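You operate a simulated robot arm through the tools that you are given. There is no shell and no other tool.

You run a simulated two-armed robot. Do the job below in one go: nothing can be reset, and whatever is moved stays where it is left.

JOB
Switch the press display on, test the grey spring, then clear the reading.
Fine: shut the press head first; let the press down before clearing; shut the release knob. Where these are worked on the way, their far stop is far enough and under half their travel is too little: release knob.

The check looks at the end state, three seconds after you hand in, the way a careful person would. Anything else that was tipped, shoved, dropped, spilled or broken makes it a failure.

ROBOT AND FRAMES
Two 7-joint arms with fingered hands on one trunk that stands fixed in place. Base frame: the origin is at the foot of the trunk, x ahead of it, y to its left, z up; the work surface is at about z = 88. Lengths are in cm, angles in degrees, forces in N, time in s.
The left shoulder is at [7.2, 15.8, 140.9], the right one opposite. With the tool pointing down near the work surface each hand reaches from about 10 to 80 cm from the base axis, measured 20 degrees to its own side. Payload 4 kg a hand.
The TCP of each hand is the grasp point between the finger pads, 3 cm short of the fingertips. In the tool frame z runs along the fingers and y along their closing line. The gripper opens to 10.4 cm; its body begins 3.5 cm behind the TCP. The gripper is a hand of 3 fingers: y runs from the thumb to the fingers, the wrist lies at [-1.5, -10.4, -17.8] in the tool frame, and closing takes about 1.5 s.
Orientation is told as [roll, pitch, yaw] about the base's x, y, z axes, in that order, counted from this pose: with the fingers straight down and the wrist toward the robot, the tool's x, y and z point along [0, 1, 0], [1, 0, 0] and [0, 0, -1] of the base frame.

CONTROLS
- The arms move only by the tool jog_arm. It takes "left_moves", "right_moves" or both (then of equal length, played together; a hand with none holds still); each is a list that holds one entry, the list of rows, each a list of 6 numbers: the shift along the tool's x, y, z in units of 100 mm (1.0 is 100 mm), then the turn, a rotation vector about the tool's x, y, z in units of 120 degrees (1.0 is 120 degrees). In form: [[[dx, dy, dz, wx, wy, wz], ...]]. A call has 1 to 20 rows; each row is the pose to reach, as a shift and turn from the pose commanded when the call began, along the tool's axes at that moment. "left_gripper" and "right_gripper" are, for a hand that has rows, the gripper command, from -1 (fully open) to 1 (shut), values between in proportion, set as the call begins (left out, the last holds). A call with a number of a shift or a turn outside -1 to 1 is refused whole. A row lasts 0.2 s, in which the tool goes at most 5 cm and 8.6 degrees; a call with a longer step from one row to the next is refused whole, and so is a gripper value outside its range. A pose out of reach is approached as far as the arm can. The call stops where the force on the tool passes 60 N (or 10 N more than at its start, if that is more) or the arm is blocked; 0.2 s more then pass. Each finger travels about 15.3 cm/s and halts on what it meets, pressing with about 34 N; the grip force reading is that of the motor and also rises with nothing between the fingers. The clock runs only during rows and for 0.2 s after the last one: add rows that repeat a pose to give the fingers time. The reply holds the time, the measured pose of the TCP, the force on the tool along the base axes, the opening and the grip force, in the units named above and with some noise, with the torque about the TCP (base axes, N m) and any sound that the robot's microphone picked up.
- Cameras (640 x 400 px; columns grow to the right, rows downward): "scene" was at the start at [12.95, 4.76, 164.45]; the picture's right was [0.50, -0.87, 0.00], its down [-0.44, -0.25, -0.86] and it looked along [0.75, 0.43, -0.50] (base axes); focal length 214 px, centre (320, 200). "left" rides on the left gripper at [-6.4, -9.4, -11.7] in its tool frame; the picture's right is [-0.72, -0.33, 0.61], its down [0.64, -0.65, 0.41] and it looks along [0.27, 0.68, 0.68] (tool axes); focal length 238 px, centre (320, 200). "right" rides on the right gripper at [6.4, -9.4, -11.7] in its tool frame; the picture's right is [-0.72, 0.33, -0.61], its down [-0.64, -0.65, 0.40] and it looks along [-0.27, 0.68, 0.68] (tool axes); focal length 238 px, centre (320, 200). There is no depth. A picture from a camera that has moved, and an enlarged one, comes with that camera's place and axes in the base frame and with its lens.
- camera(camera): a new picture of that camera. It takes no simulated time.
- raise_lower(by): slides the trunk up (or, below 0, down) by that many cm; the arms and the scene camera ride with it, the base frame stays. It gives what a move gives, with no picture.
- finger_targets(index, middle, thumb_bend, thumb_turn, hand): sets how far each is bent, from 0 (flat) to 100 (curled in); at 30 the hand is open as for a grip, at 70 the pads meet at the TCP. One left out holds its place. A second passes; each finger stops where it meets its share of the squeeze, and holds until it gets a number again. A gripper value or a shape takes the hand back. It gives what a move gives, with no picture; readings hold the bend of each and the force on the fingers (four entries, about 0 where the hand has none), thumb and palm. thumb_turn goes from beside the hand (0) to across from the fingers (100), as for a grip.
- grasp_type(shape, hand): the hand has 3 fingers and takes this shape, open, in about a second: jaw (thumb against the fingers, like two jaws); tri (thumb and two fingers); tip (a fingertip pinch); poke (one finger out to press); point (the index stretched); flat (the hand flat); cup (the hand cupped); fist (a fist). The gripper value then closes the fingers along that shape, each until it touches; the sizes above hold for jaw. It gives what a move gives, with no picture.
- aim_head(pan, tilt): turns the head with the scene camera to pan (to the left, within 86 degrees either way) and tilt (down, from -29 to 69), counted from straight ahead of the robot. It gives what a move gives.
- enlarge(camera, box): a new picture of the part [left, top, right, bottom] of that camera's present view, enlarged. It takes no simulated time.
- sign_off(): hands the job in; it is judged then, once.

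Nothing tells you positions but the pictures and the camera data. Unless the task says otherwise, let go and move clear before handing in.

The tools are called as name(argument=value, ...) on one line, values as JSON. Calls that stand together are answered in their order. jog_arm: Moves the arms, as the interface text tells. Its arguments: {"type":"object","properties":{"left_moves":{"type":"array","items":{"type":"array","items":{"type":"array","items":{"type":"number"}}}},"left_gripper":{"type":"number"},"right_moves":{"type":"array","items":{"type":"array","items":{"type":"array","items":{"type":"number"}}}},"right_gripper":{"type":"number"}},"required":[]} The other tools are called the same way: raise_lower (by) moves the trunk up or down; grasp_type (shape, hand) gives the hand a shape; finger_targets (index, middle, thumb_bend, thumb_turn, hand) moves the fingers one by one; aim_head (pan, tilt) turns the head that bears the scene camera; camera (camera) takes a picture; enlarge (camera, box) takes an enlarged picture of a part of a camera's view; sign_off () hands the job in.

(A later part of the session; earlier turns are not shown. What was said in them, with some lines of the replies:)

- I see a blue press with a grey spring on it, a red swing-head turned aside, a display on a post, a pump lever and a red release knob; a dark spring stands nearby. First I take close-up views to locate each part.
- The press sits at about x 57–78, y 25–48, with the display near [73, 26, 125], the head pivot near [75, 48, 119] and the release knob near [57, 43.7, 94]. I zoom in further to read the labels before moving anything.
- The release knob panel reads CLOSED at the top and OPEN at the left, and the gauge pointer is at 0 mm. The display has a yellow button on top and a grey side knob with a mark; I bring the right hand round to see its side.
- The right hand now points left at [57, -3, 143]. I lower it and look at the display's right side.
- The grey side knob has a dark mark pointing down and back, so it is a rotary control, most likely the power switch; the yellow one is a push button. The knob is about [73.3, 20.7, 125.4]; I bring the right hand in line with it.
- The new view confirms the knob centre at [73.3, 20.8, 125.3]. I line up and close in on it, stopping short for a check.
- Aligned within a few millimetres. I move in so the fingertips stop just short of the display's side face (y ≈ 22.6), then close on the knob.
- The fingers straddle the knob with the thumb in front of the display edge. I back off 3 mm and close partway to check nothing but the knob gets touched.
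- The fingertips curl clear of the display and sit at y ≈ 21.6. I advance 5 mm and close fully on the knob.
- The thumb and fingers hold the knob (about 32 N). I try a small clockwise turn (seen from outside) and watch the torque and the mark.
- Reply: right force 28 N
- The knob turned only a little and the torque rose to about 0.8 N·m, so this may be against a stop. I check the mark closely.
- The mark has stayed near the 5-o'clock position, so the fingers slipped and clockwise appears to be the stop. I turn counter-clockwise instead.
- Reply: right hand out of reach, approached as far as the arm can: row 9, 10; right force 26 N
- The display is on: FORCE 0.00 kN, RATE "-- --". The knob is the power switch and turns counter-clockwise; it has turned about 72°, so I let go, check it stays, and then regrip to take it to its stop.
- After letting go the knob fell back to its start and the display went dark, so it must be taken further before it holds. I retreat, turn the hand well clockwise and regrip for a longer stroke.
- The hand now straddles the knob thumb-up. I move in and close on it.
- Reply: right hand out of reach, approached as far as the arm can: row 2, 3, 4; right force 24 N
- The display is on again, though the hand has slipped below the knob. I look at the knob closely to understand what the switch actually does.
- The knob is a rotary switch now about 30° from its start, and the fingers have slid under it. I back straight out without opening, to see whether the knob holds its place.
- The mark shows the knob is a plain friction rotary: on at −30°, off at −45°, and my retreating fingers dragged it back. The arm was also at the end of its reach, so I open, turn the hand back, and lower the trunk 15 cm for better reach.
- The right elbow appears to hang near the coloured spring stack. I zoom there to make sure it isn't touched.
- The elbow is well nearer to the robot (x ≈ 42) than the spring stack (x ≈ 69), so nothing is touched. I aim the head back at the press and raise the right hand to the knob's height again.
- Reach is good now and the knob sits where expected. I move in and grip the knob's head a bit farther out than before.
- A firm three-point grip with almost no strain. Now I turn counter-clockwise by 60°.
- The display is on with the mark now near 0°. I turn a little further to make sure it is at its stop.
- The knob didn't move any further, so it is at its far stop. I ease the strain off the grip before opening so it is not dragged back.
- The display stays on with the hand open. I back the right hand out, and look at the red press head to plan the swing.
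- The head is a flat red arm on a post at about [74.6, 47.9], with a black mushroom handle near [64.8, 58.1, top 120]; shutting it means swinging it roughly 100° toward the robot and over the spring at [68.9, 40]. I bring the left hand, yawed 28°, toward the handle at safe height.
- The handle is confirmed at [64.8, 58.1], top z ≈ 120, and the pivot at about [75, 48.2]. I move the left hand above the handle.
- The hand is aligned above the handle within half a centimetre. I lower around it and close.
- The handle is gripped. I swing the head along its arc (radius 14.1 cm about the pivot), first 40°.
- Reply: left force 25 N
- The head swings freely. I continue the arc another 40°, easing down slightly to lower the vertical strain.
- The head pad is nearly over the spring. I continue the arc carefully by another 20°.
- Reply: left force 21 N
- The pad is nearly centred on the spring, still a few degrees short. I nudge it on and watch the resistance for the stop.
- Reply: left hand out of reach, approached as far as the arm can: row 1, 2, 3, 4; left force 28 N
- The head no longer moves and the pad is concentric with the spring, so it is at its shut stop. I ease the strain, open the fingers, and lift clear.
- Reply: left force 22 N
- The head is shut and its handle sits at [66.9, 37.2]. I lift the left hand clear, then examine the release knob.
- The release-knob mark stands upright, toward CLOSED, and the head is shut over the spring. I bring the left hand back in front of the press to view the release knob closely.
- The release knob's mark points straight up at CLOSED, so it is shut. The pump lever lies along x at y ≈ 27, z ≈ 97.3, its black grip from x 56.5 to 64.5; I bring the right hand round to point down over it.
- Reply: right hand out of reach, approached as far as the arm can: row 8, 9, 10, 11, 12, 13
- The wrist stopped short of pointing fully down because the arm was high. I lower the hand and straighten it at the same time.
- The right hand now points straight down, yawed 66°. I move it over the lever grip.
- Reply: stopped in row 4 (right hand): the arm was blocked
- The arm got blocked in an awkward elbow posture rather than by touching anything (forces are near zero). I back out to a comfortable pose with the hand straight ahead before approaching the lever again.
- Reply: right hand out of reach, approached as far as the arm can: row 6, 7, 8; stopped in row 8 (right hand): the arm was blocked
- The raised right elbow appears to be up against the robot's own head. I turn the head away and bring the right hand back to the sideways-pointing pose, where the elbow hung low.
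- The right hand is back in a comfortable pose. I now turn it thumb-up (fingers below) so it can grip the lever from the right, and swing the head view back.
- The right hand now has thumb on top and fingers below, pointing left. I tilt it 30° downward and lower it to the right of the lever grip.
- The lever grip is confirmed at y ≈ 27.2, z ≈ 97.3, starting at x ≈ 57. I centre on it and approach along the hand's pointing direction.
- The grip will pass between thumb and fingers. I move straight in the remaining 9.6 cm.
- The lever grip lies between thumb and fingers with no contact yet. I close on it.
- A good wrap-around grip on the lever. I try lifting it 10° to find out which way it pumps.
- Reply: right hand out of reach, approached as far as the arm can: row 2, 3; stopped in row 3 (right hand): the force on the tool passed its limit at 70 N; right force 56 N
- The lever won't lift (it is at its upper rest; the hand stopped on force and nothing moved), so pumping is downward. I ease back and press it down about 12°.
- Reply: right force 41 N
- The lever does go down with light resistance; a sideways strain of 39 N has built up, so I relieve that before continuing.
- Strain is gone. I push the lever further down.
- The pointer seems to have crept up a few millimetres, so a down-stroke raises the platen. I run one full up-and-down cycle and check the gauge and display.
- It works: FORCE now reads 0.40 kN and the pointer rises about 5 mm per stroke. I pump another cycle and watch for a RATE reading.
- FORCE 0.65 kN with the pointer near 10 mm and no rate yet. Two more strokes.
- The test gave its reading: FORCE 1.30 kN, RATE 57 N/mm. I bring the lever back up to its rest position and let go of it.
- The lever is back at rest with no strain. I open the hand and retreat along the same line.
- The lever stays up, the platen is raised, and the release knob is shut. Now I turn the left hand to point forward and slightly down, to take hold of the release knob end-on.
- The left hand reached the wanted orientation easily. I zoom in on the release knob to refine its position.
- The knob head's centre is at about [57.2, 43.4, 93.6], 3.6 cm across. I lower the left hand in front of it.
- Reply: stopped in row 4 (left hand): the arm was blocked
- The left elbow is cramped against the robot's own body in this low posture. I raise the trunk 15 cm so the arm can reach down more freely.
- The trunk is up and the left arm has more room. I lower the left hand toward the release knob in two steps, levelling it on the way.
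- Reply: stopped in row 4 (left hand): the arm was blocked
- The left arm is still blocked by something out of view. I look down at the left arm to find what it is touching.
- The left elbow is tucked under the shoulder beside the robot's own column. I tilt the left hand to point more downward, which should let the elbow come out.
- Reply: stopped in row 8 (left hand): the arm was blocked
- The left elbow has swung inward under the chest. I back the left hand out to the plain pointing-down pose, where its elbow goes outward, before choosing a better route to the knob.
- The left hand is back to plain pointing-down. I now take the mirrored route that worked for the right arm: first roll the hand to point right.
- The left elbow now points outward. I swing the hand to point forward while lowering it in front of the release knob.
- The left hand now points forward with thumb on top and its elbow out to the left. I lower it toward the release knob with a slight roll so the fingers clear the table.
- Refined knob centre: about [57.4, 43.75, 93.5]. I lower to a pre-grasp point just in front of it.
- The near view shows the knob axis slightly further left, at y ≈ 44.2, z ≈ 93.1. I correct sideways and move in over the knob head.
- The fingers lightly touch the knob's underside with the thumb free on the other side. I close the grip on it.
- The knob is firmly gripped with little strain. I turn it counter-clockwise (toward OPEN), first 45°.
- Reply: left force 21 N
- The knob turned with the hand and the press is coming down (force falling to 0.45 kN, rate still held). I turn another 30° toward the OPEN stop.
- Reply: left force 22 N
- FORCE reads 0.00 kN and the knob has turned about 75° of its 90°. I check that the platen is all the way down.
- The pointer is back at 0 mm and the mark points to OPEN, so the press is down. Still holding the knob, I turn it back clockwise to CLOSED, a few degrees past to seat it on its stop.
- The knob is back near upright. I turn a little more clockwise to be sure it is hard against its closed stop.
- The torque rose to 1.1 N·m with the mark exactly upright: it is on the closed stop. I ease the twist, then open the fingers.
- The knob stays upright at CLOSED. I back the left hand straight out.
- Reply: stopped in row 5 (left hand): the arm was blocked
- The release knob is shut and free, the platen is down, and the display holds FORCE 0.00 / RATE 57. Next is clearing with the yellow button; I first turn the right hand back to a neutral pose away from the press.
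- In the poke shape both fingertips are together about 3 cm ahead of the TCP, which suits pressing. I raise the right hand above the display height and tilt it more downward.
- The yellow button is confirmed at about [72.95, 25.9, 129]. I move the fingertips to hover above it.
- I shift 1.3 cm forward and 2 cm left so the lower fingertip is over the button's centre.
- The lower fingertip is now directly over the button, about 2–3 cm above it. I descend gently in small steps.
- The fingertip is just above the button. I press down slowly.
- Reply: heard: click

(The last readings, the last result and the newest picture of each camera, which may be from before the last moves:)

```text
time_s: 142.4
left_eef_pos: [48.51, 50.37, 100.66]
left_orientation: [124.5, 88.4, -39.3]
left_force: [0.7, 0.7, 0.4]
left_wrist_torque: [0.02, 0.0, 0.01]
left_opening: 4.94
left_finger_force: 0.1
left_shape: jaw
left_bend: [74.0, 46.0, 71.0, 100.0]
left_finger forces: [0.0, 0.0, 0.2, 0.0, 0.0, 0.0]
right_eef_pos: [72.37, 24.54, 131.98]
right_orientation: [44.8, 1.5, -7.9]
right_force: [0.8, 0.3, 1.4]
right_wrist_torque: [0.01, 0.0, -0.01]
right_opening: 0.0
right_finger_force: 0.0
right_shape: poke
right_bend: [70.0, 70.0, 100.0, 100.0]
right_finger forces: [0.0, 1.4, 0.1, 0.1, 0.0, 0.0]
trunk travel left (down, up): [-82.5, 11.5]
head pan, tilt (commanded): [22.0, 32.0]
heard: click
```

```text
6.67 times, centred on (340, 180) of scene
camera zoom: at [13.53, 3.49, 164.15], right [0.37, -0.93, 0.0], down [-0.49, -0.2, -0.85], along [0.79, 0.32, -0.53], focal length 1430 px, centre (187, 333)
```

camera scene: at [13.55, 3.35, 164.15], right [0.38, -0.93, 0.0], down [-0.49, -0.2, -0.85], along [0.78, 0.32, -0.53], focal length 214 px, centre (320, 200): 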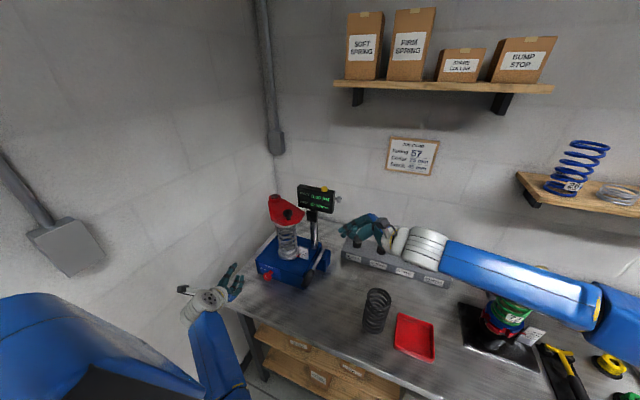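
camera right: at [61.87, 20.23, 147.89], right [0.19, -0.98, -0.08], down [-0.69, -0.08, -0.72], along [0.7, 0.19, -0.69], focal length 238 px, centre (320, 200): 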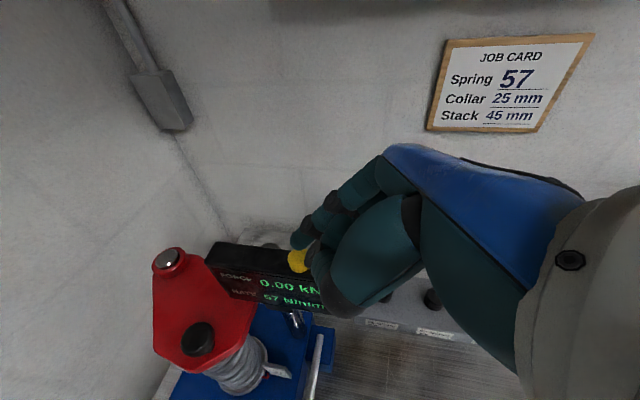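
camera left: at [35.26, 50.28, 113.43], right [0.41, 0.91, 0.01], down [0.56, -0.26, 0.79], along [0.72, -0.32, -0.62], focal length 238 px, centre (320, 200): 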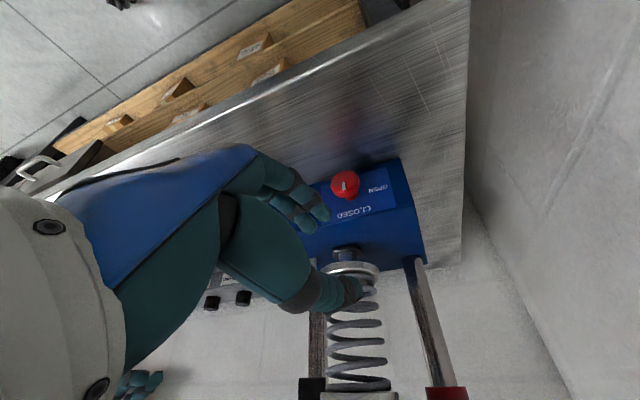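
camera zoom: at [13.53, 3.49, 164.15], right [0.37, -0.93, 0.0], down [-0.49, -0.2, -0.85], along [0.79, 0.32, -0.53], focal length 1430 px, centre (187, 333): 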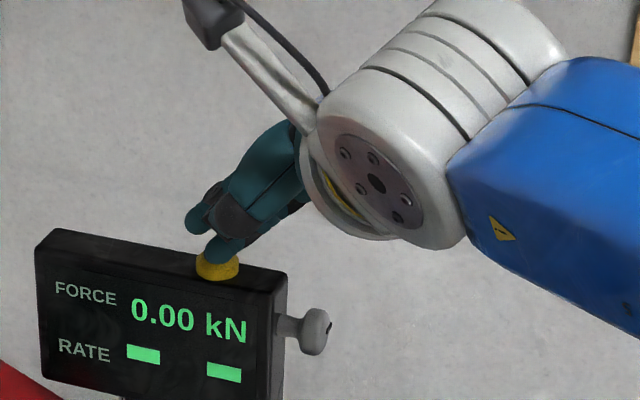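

A click was heard and RATE went back to "-- --": the reading is cleared. I lift straight up and withdraw the right hand.

jog_arm(right_moves=[[[0.07, 0, -0.07, 0, 0, 0], [0.18, 0, -0.18, 0, 0, 0], [0.28, 0, -0.28, 0, 0, 0], [0.25, -0.2, -0.5, 0, 0, 0], [0.15, -0.45, -0.75, 0, 0, 0], [0.05, -0.75, -1.0, 0, 0, 0], [0.0, -0.95, -1.0, 0, 0, 0], [0.0, -0.95, -1.0, 0, 0, 0]]])

camera(camera="scene")

enlarge(camera="scene", box=[240, 170, 360, 290])

```text
time_s: 144.2
left_eef_pos: [48.75, 50.38, 100.53]
left_orientation: [118.2, 88.4, -45.8]
left_force: [0.2, 0.5, -0.4]
left_wrist_torque: [0.04, 0.0, 0.0]
left_opening: 4.9
left_finger_force: 0.1
left_shape: jaw
left_bend: [74.0, 46.0, 71.0, 100.0]
left_finger forces: [0.0, 0.0, 0.0, 0.1, 0.0, 0.0]
right_eef_pos: [62.27, 18.91, 139.42]
right_orientation: [44.5, 1.3, -8.1]
right_force: [-0.4, 0.5, -0.4]
right_wrist_torque: [0.03, 0.04, 0.0]
right_opening: 0.0
right_finger_force: 0.1
right_shape: poke
right_bend: [70.0, 70.0, 100.0, 100.0]
right_finger forces: [0.0, 0.0, 0.0, 0.1, 0.0, 0.0]
trunk travel left (down, up): [-82.5, 11.5]
head pan, tilt (commanded): [22.0, 32.0]
```

```text
taken
camera scene: at [13.64, 3.65, 164.14], right [0.37, -0.93, 0.0], down [-0.49, -0.2, -0.85], along [0.78, 0.32, -0.53], focal length 214 px, centre (320, 200)
```

scene: 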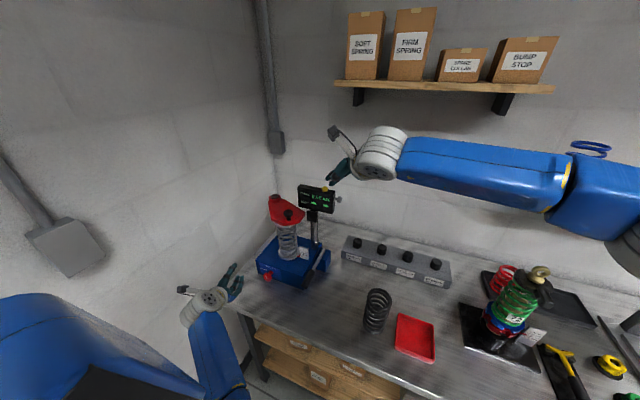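

```text
3.33 times, centred on (300, 230) of scene
camera zoom: at [13.64, 3.65, 164.14], right [0.37, -0.93, 0.0], down [-0.49, -0.2, -0.85], along [0.78, 0.32, -0.53], focal length 715 px, centre (387, 100)
```

zoom: 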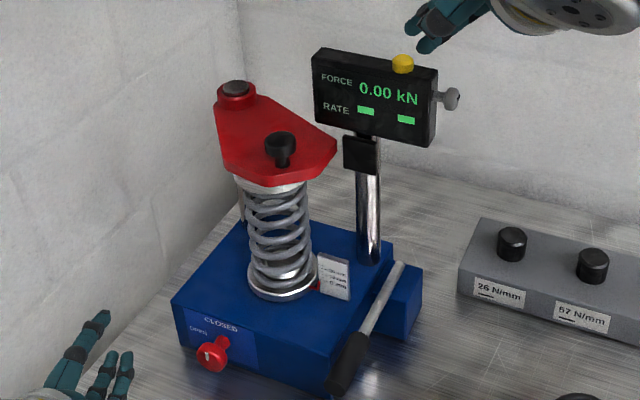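

The display is on and cleared, the head shut and the platen down. I zoom in on the release knob, gauge and surroundings for a last check.

enlarge(camera="scene", box=[248, 255, 296, 290])

enlarge(camera="scene", box=[290, 165, 354, 215])

enlarge(camera="scene", box=[330, 220, 570, 400])

enlarge(camera="scene", box=[270, 215, 334, 270])

```text
11.43 times, centred on (272, 272) of scene
camera zoom: at [13.64, 3.65, 164.14], right [0.37, -0.93, 0.0], down [-0.49, -0.2, -0.85], along [0.78, 0.32, -0.53], focal length 2451 px, centre (869, -629)
```

zoom: 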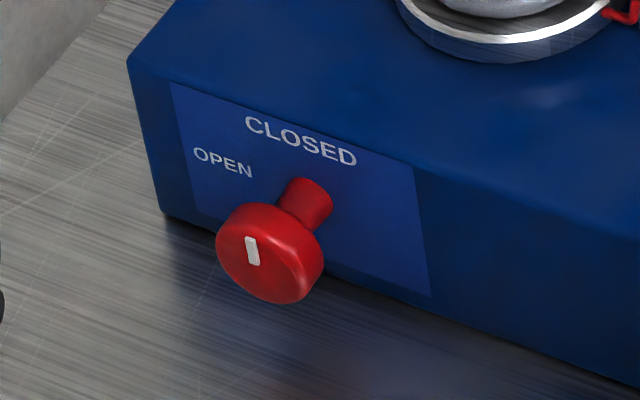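

```text
8.00 times, centred on (322, 190) of scene
camera zoom: at [13.64, 3.65, 164.14], right [0.37, -0.93, 0.0], down [-0.49, -0.2, -0.85], along [0.78, 0.32, -0.53], focal length 1716 px, centre (304, 280)
```

zoom: 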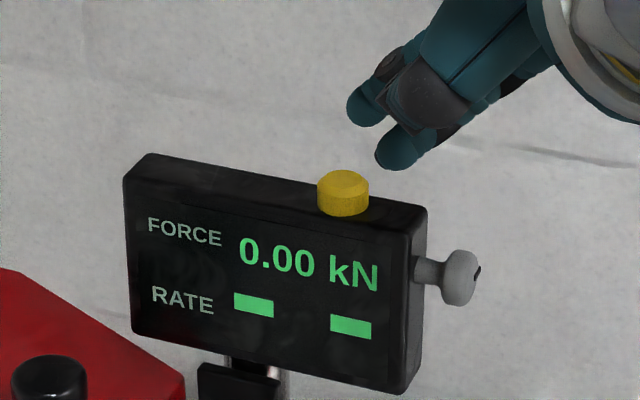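

```text
2.22 times, centred on (450, 310) of scene
camera zoom: at [13.64, 3.65, 164.14], right [0.37, -0.93, 0.0], down [-0.49, -0.2, -0.85], along [0.78, 0.32, -0.53], focal length 477 px, centre (31, -44)
```

zoom: 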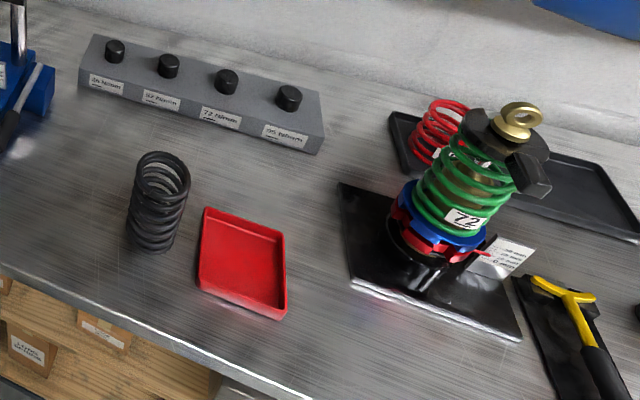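

```text
7.27 times, centred on (302, 242) of scene
camera zoom: at [13.64, 3.65, 164.14], right [0.37, -0.93, 0.0], down [-0.49, -0.2, -0.85], along [0.78, 0.32, -0.53], focal length 1560 px, centre (451, -109)
```

zoom: 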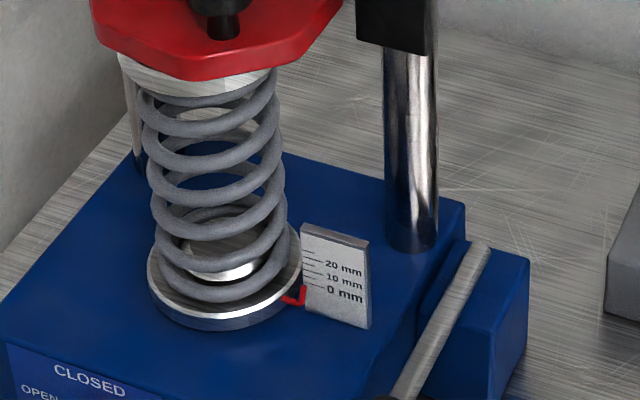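

The release knob's mark is upright at CLOSED, the pointer at 0 mm, the display on with the reading cleared, and nothing else on the bench has moved. I draw the right hand a little further clear before handing in.

jog_arm(right_moves=[[[0.05, -0.2, -0.15, 0, 0, 0], [0.05, -0.4, -0.3, 0, 0, 0], [0.05, -0.6, -0.5, 0, 0, 0], [0.05, -0.6, -0.5, 0, 0, 0], [0.05, -0.6, -0.5, 0, 0, 0]]])

camera(camera="scene")

enlarge(camera="scene", box=[240, 170, 360, 290])

```text
time_s: 145.4
left_eef_pos: [48.73, 50.38, 100.67]
left_orientation: [120.8, 88.4, -43.0]
left_force: [-0.8, -0.3, 0.0]
left_wrist_torque: [0.01, -0.02, 0.02]
left_opening: 4.93
left_finger_force: 0.1
left_shape: jaw
left_bend: [74.0, 46.0, 71.0, 100.0]
left_finger forces: [0.1, 0.0, 0.1, 0.0, 0.0, 0.1]
right_eef_pos: [55.9, 16.53, 143.31]
right_orientation: [44.8, 1.5, -7.9]
right_force: [0.4, -1.2, -0.6]
right_wrist_torque: [-0.04, 0.04, 0.0]
right_opening: 0.01
right_finger_force: 0.1
right_shape: poke
right_bend: [70.0, 70.0, 100.0, 100.0]
right_finger forces: [0.0, 0.0, 0.1, 0.1, 0.1, 0.0]
trunk travel left (down, up): [-82.5, 11.5]
head pan, tilt (commanded): [22.0, 32.0]
```

```text
taken
camera scene: at [13.58, 3.46, 164.15], right [0.37, -0.93, 0.0], down [-0.49, -0.2, -0.85], along [0.79, 0.32, -0.53], focal length 214 px, centre (320, 200)
```

scene: 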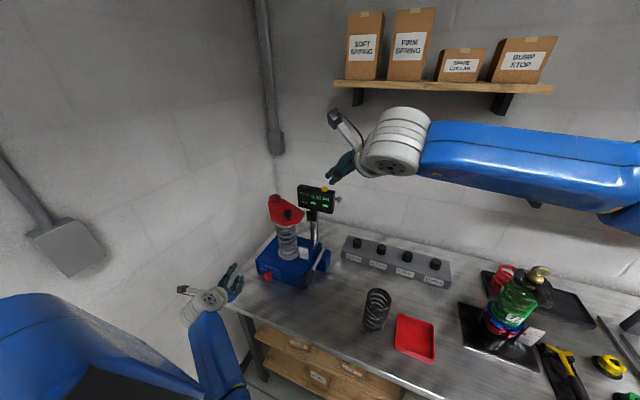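

```text
3.33 times, centred on (300, 230) of scene
camera zoom: at [13.58, 3.46, 164.15], right [0.37, -0.93, 0.0], down [-0.49, -0.2, -0.85], along [0.79, 0.32, -0.53], focal length 715 px, centre (387, 100)
```

zoom: 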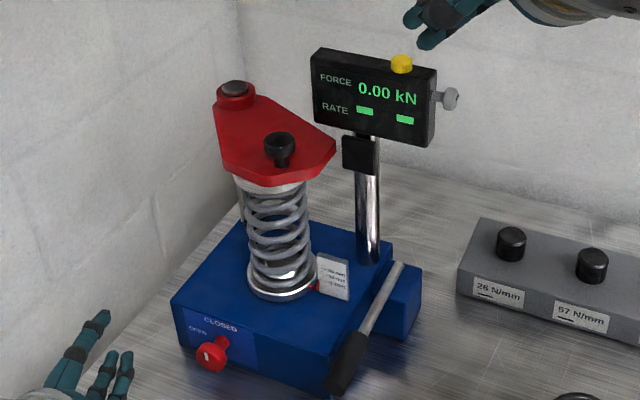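

Everything is as the job asks: the display is on, the grey spring was tested (57 N/mm), and the press was let down before the reading was cleared. The head and release knob are shut, and both hands are clear, so I hand in.

sign_off()

```text
The job is handed in.
```

I switched the press display on, tested the grey spring and cleared the reading, then handed the job in. The test gave 57 N/mm at 1.30 kN.

- **Display:** it is on and shows FORCE 0.00 kN with RATE blank. The power knob is at its stop. My first two tries didn't hold because my fingers dragged the knob back.
- **Press head:** shut over the spring before pumping.
- **Press:** let down before clearing, and the gauge pointer is back at 0 mm.
- **Release knob:** opened about 75° of its 90° travel, past the halfway minimum but not to the far stop. It is now shut on its closed stop.
- **Pump lever:** back up at its rest position.

In the last pictures nothing else on the bench had moved, and both hands are clear of the press.
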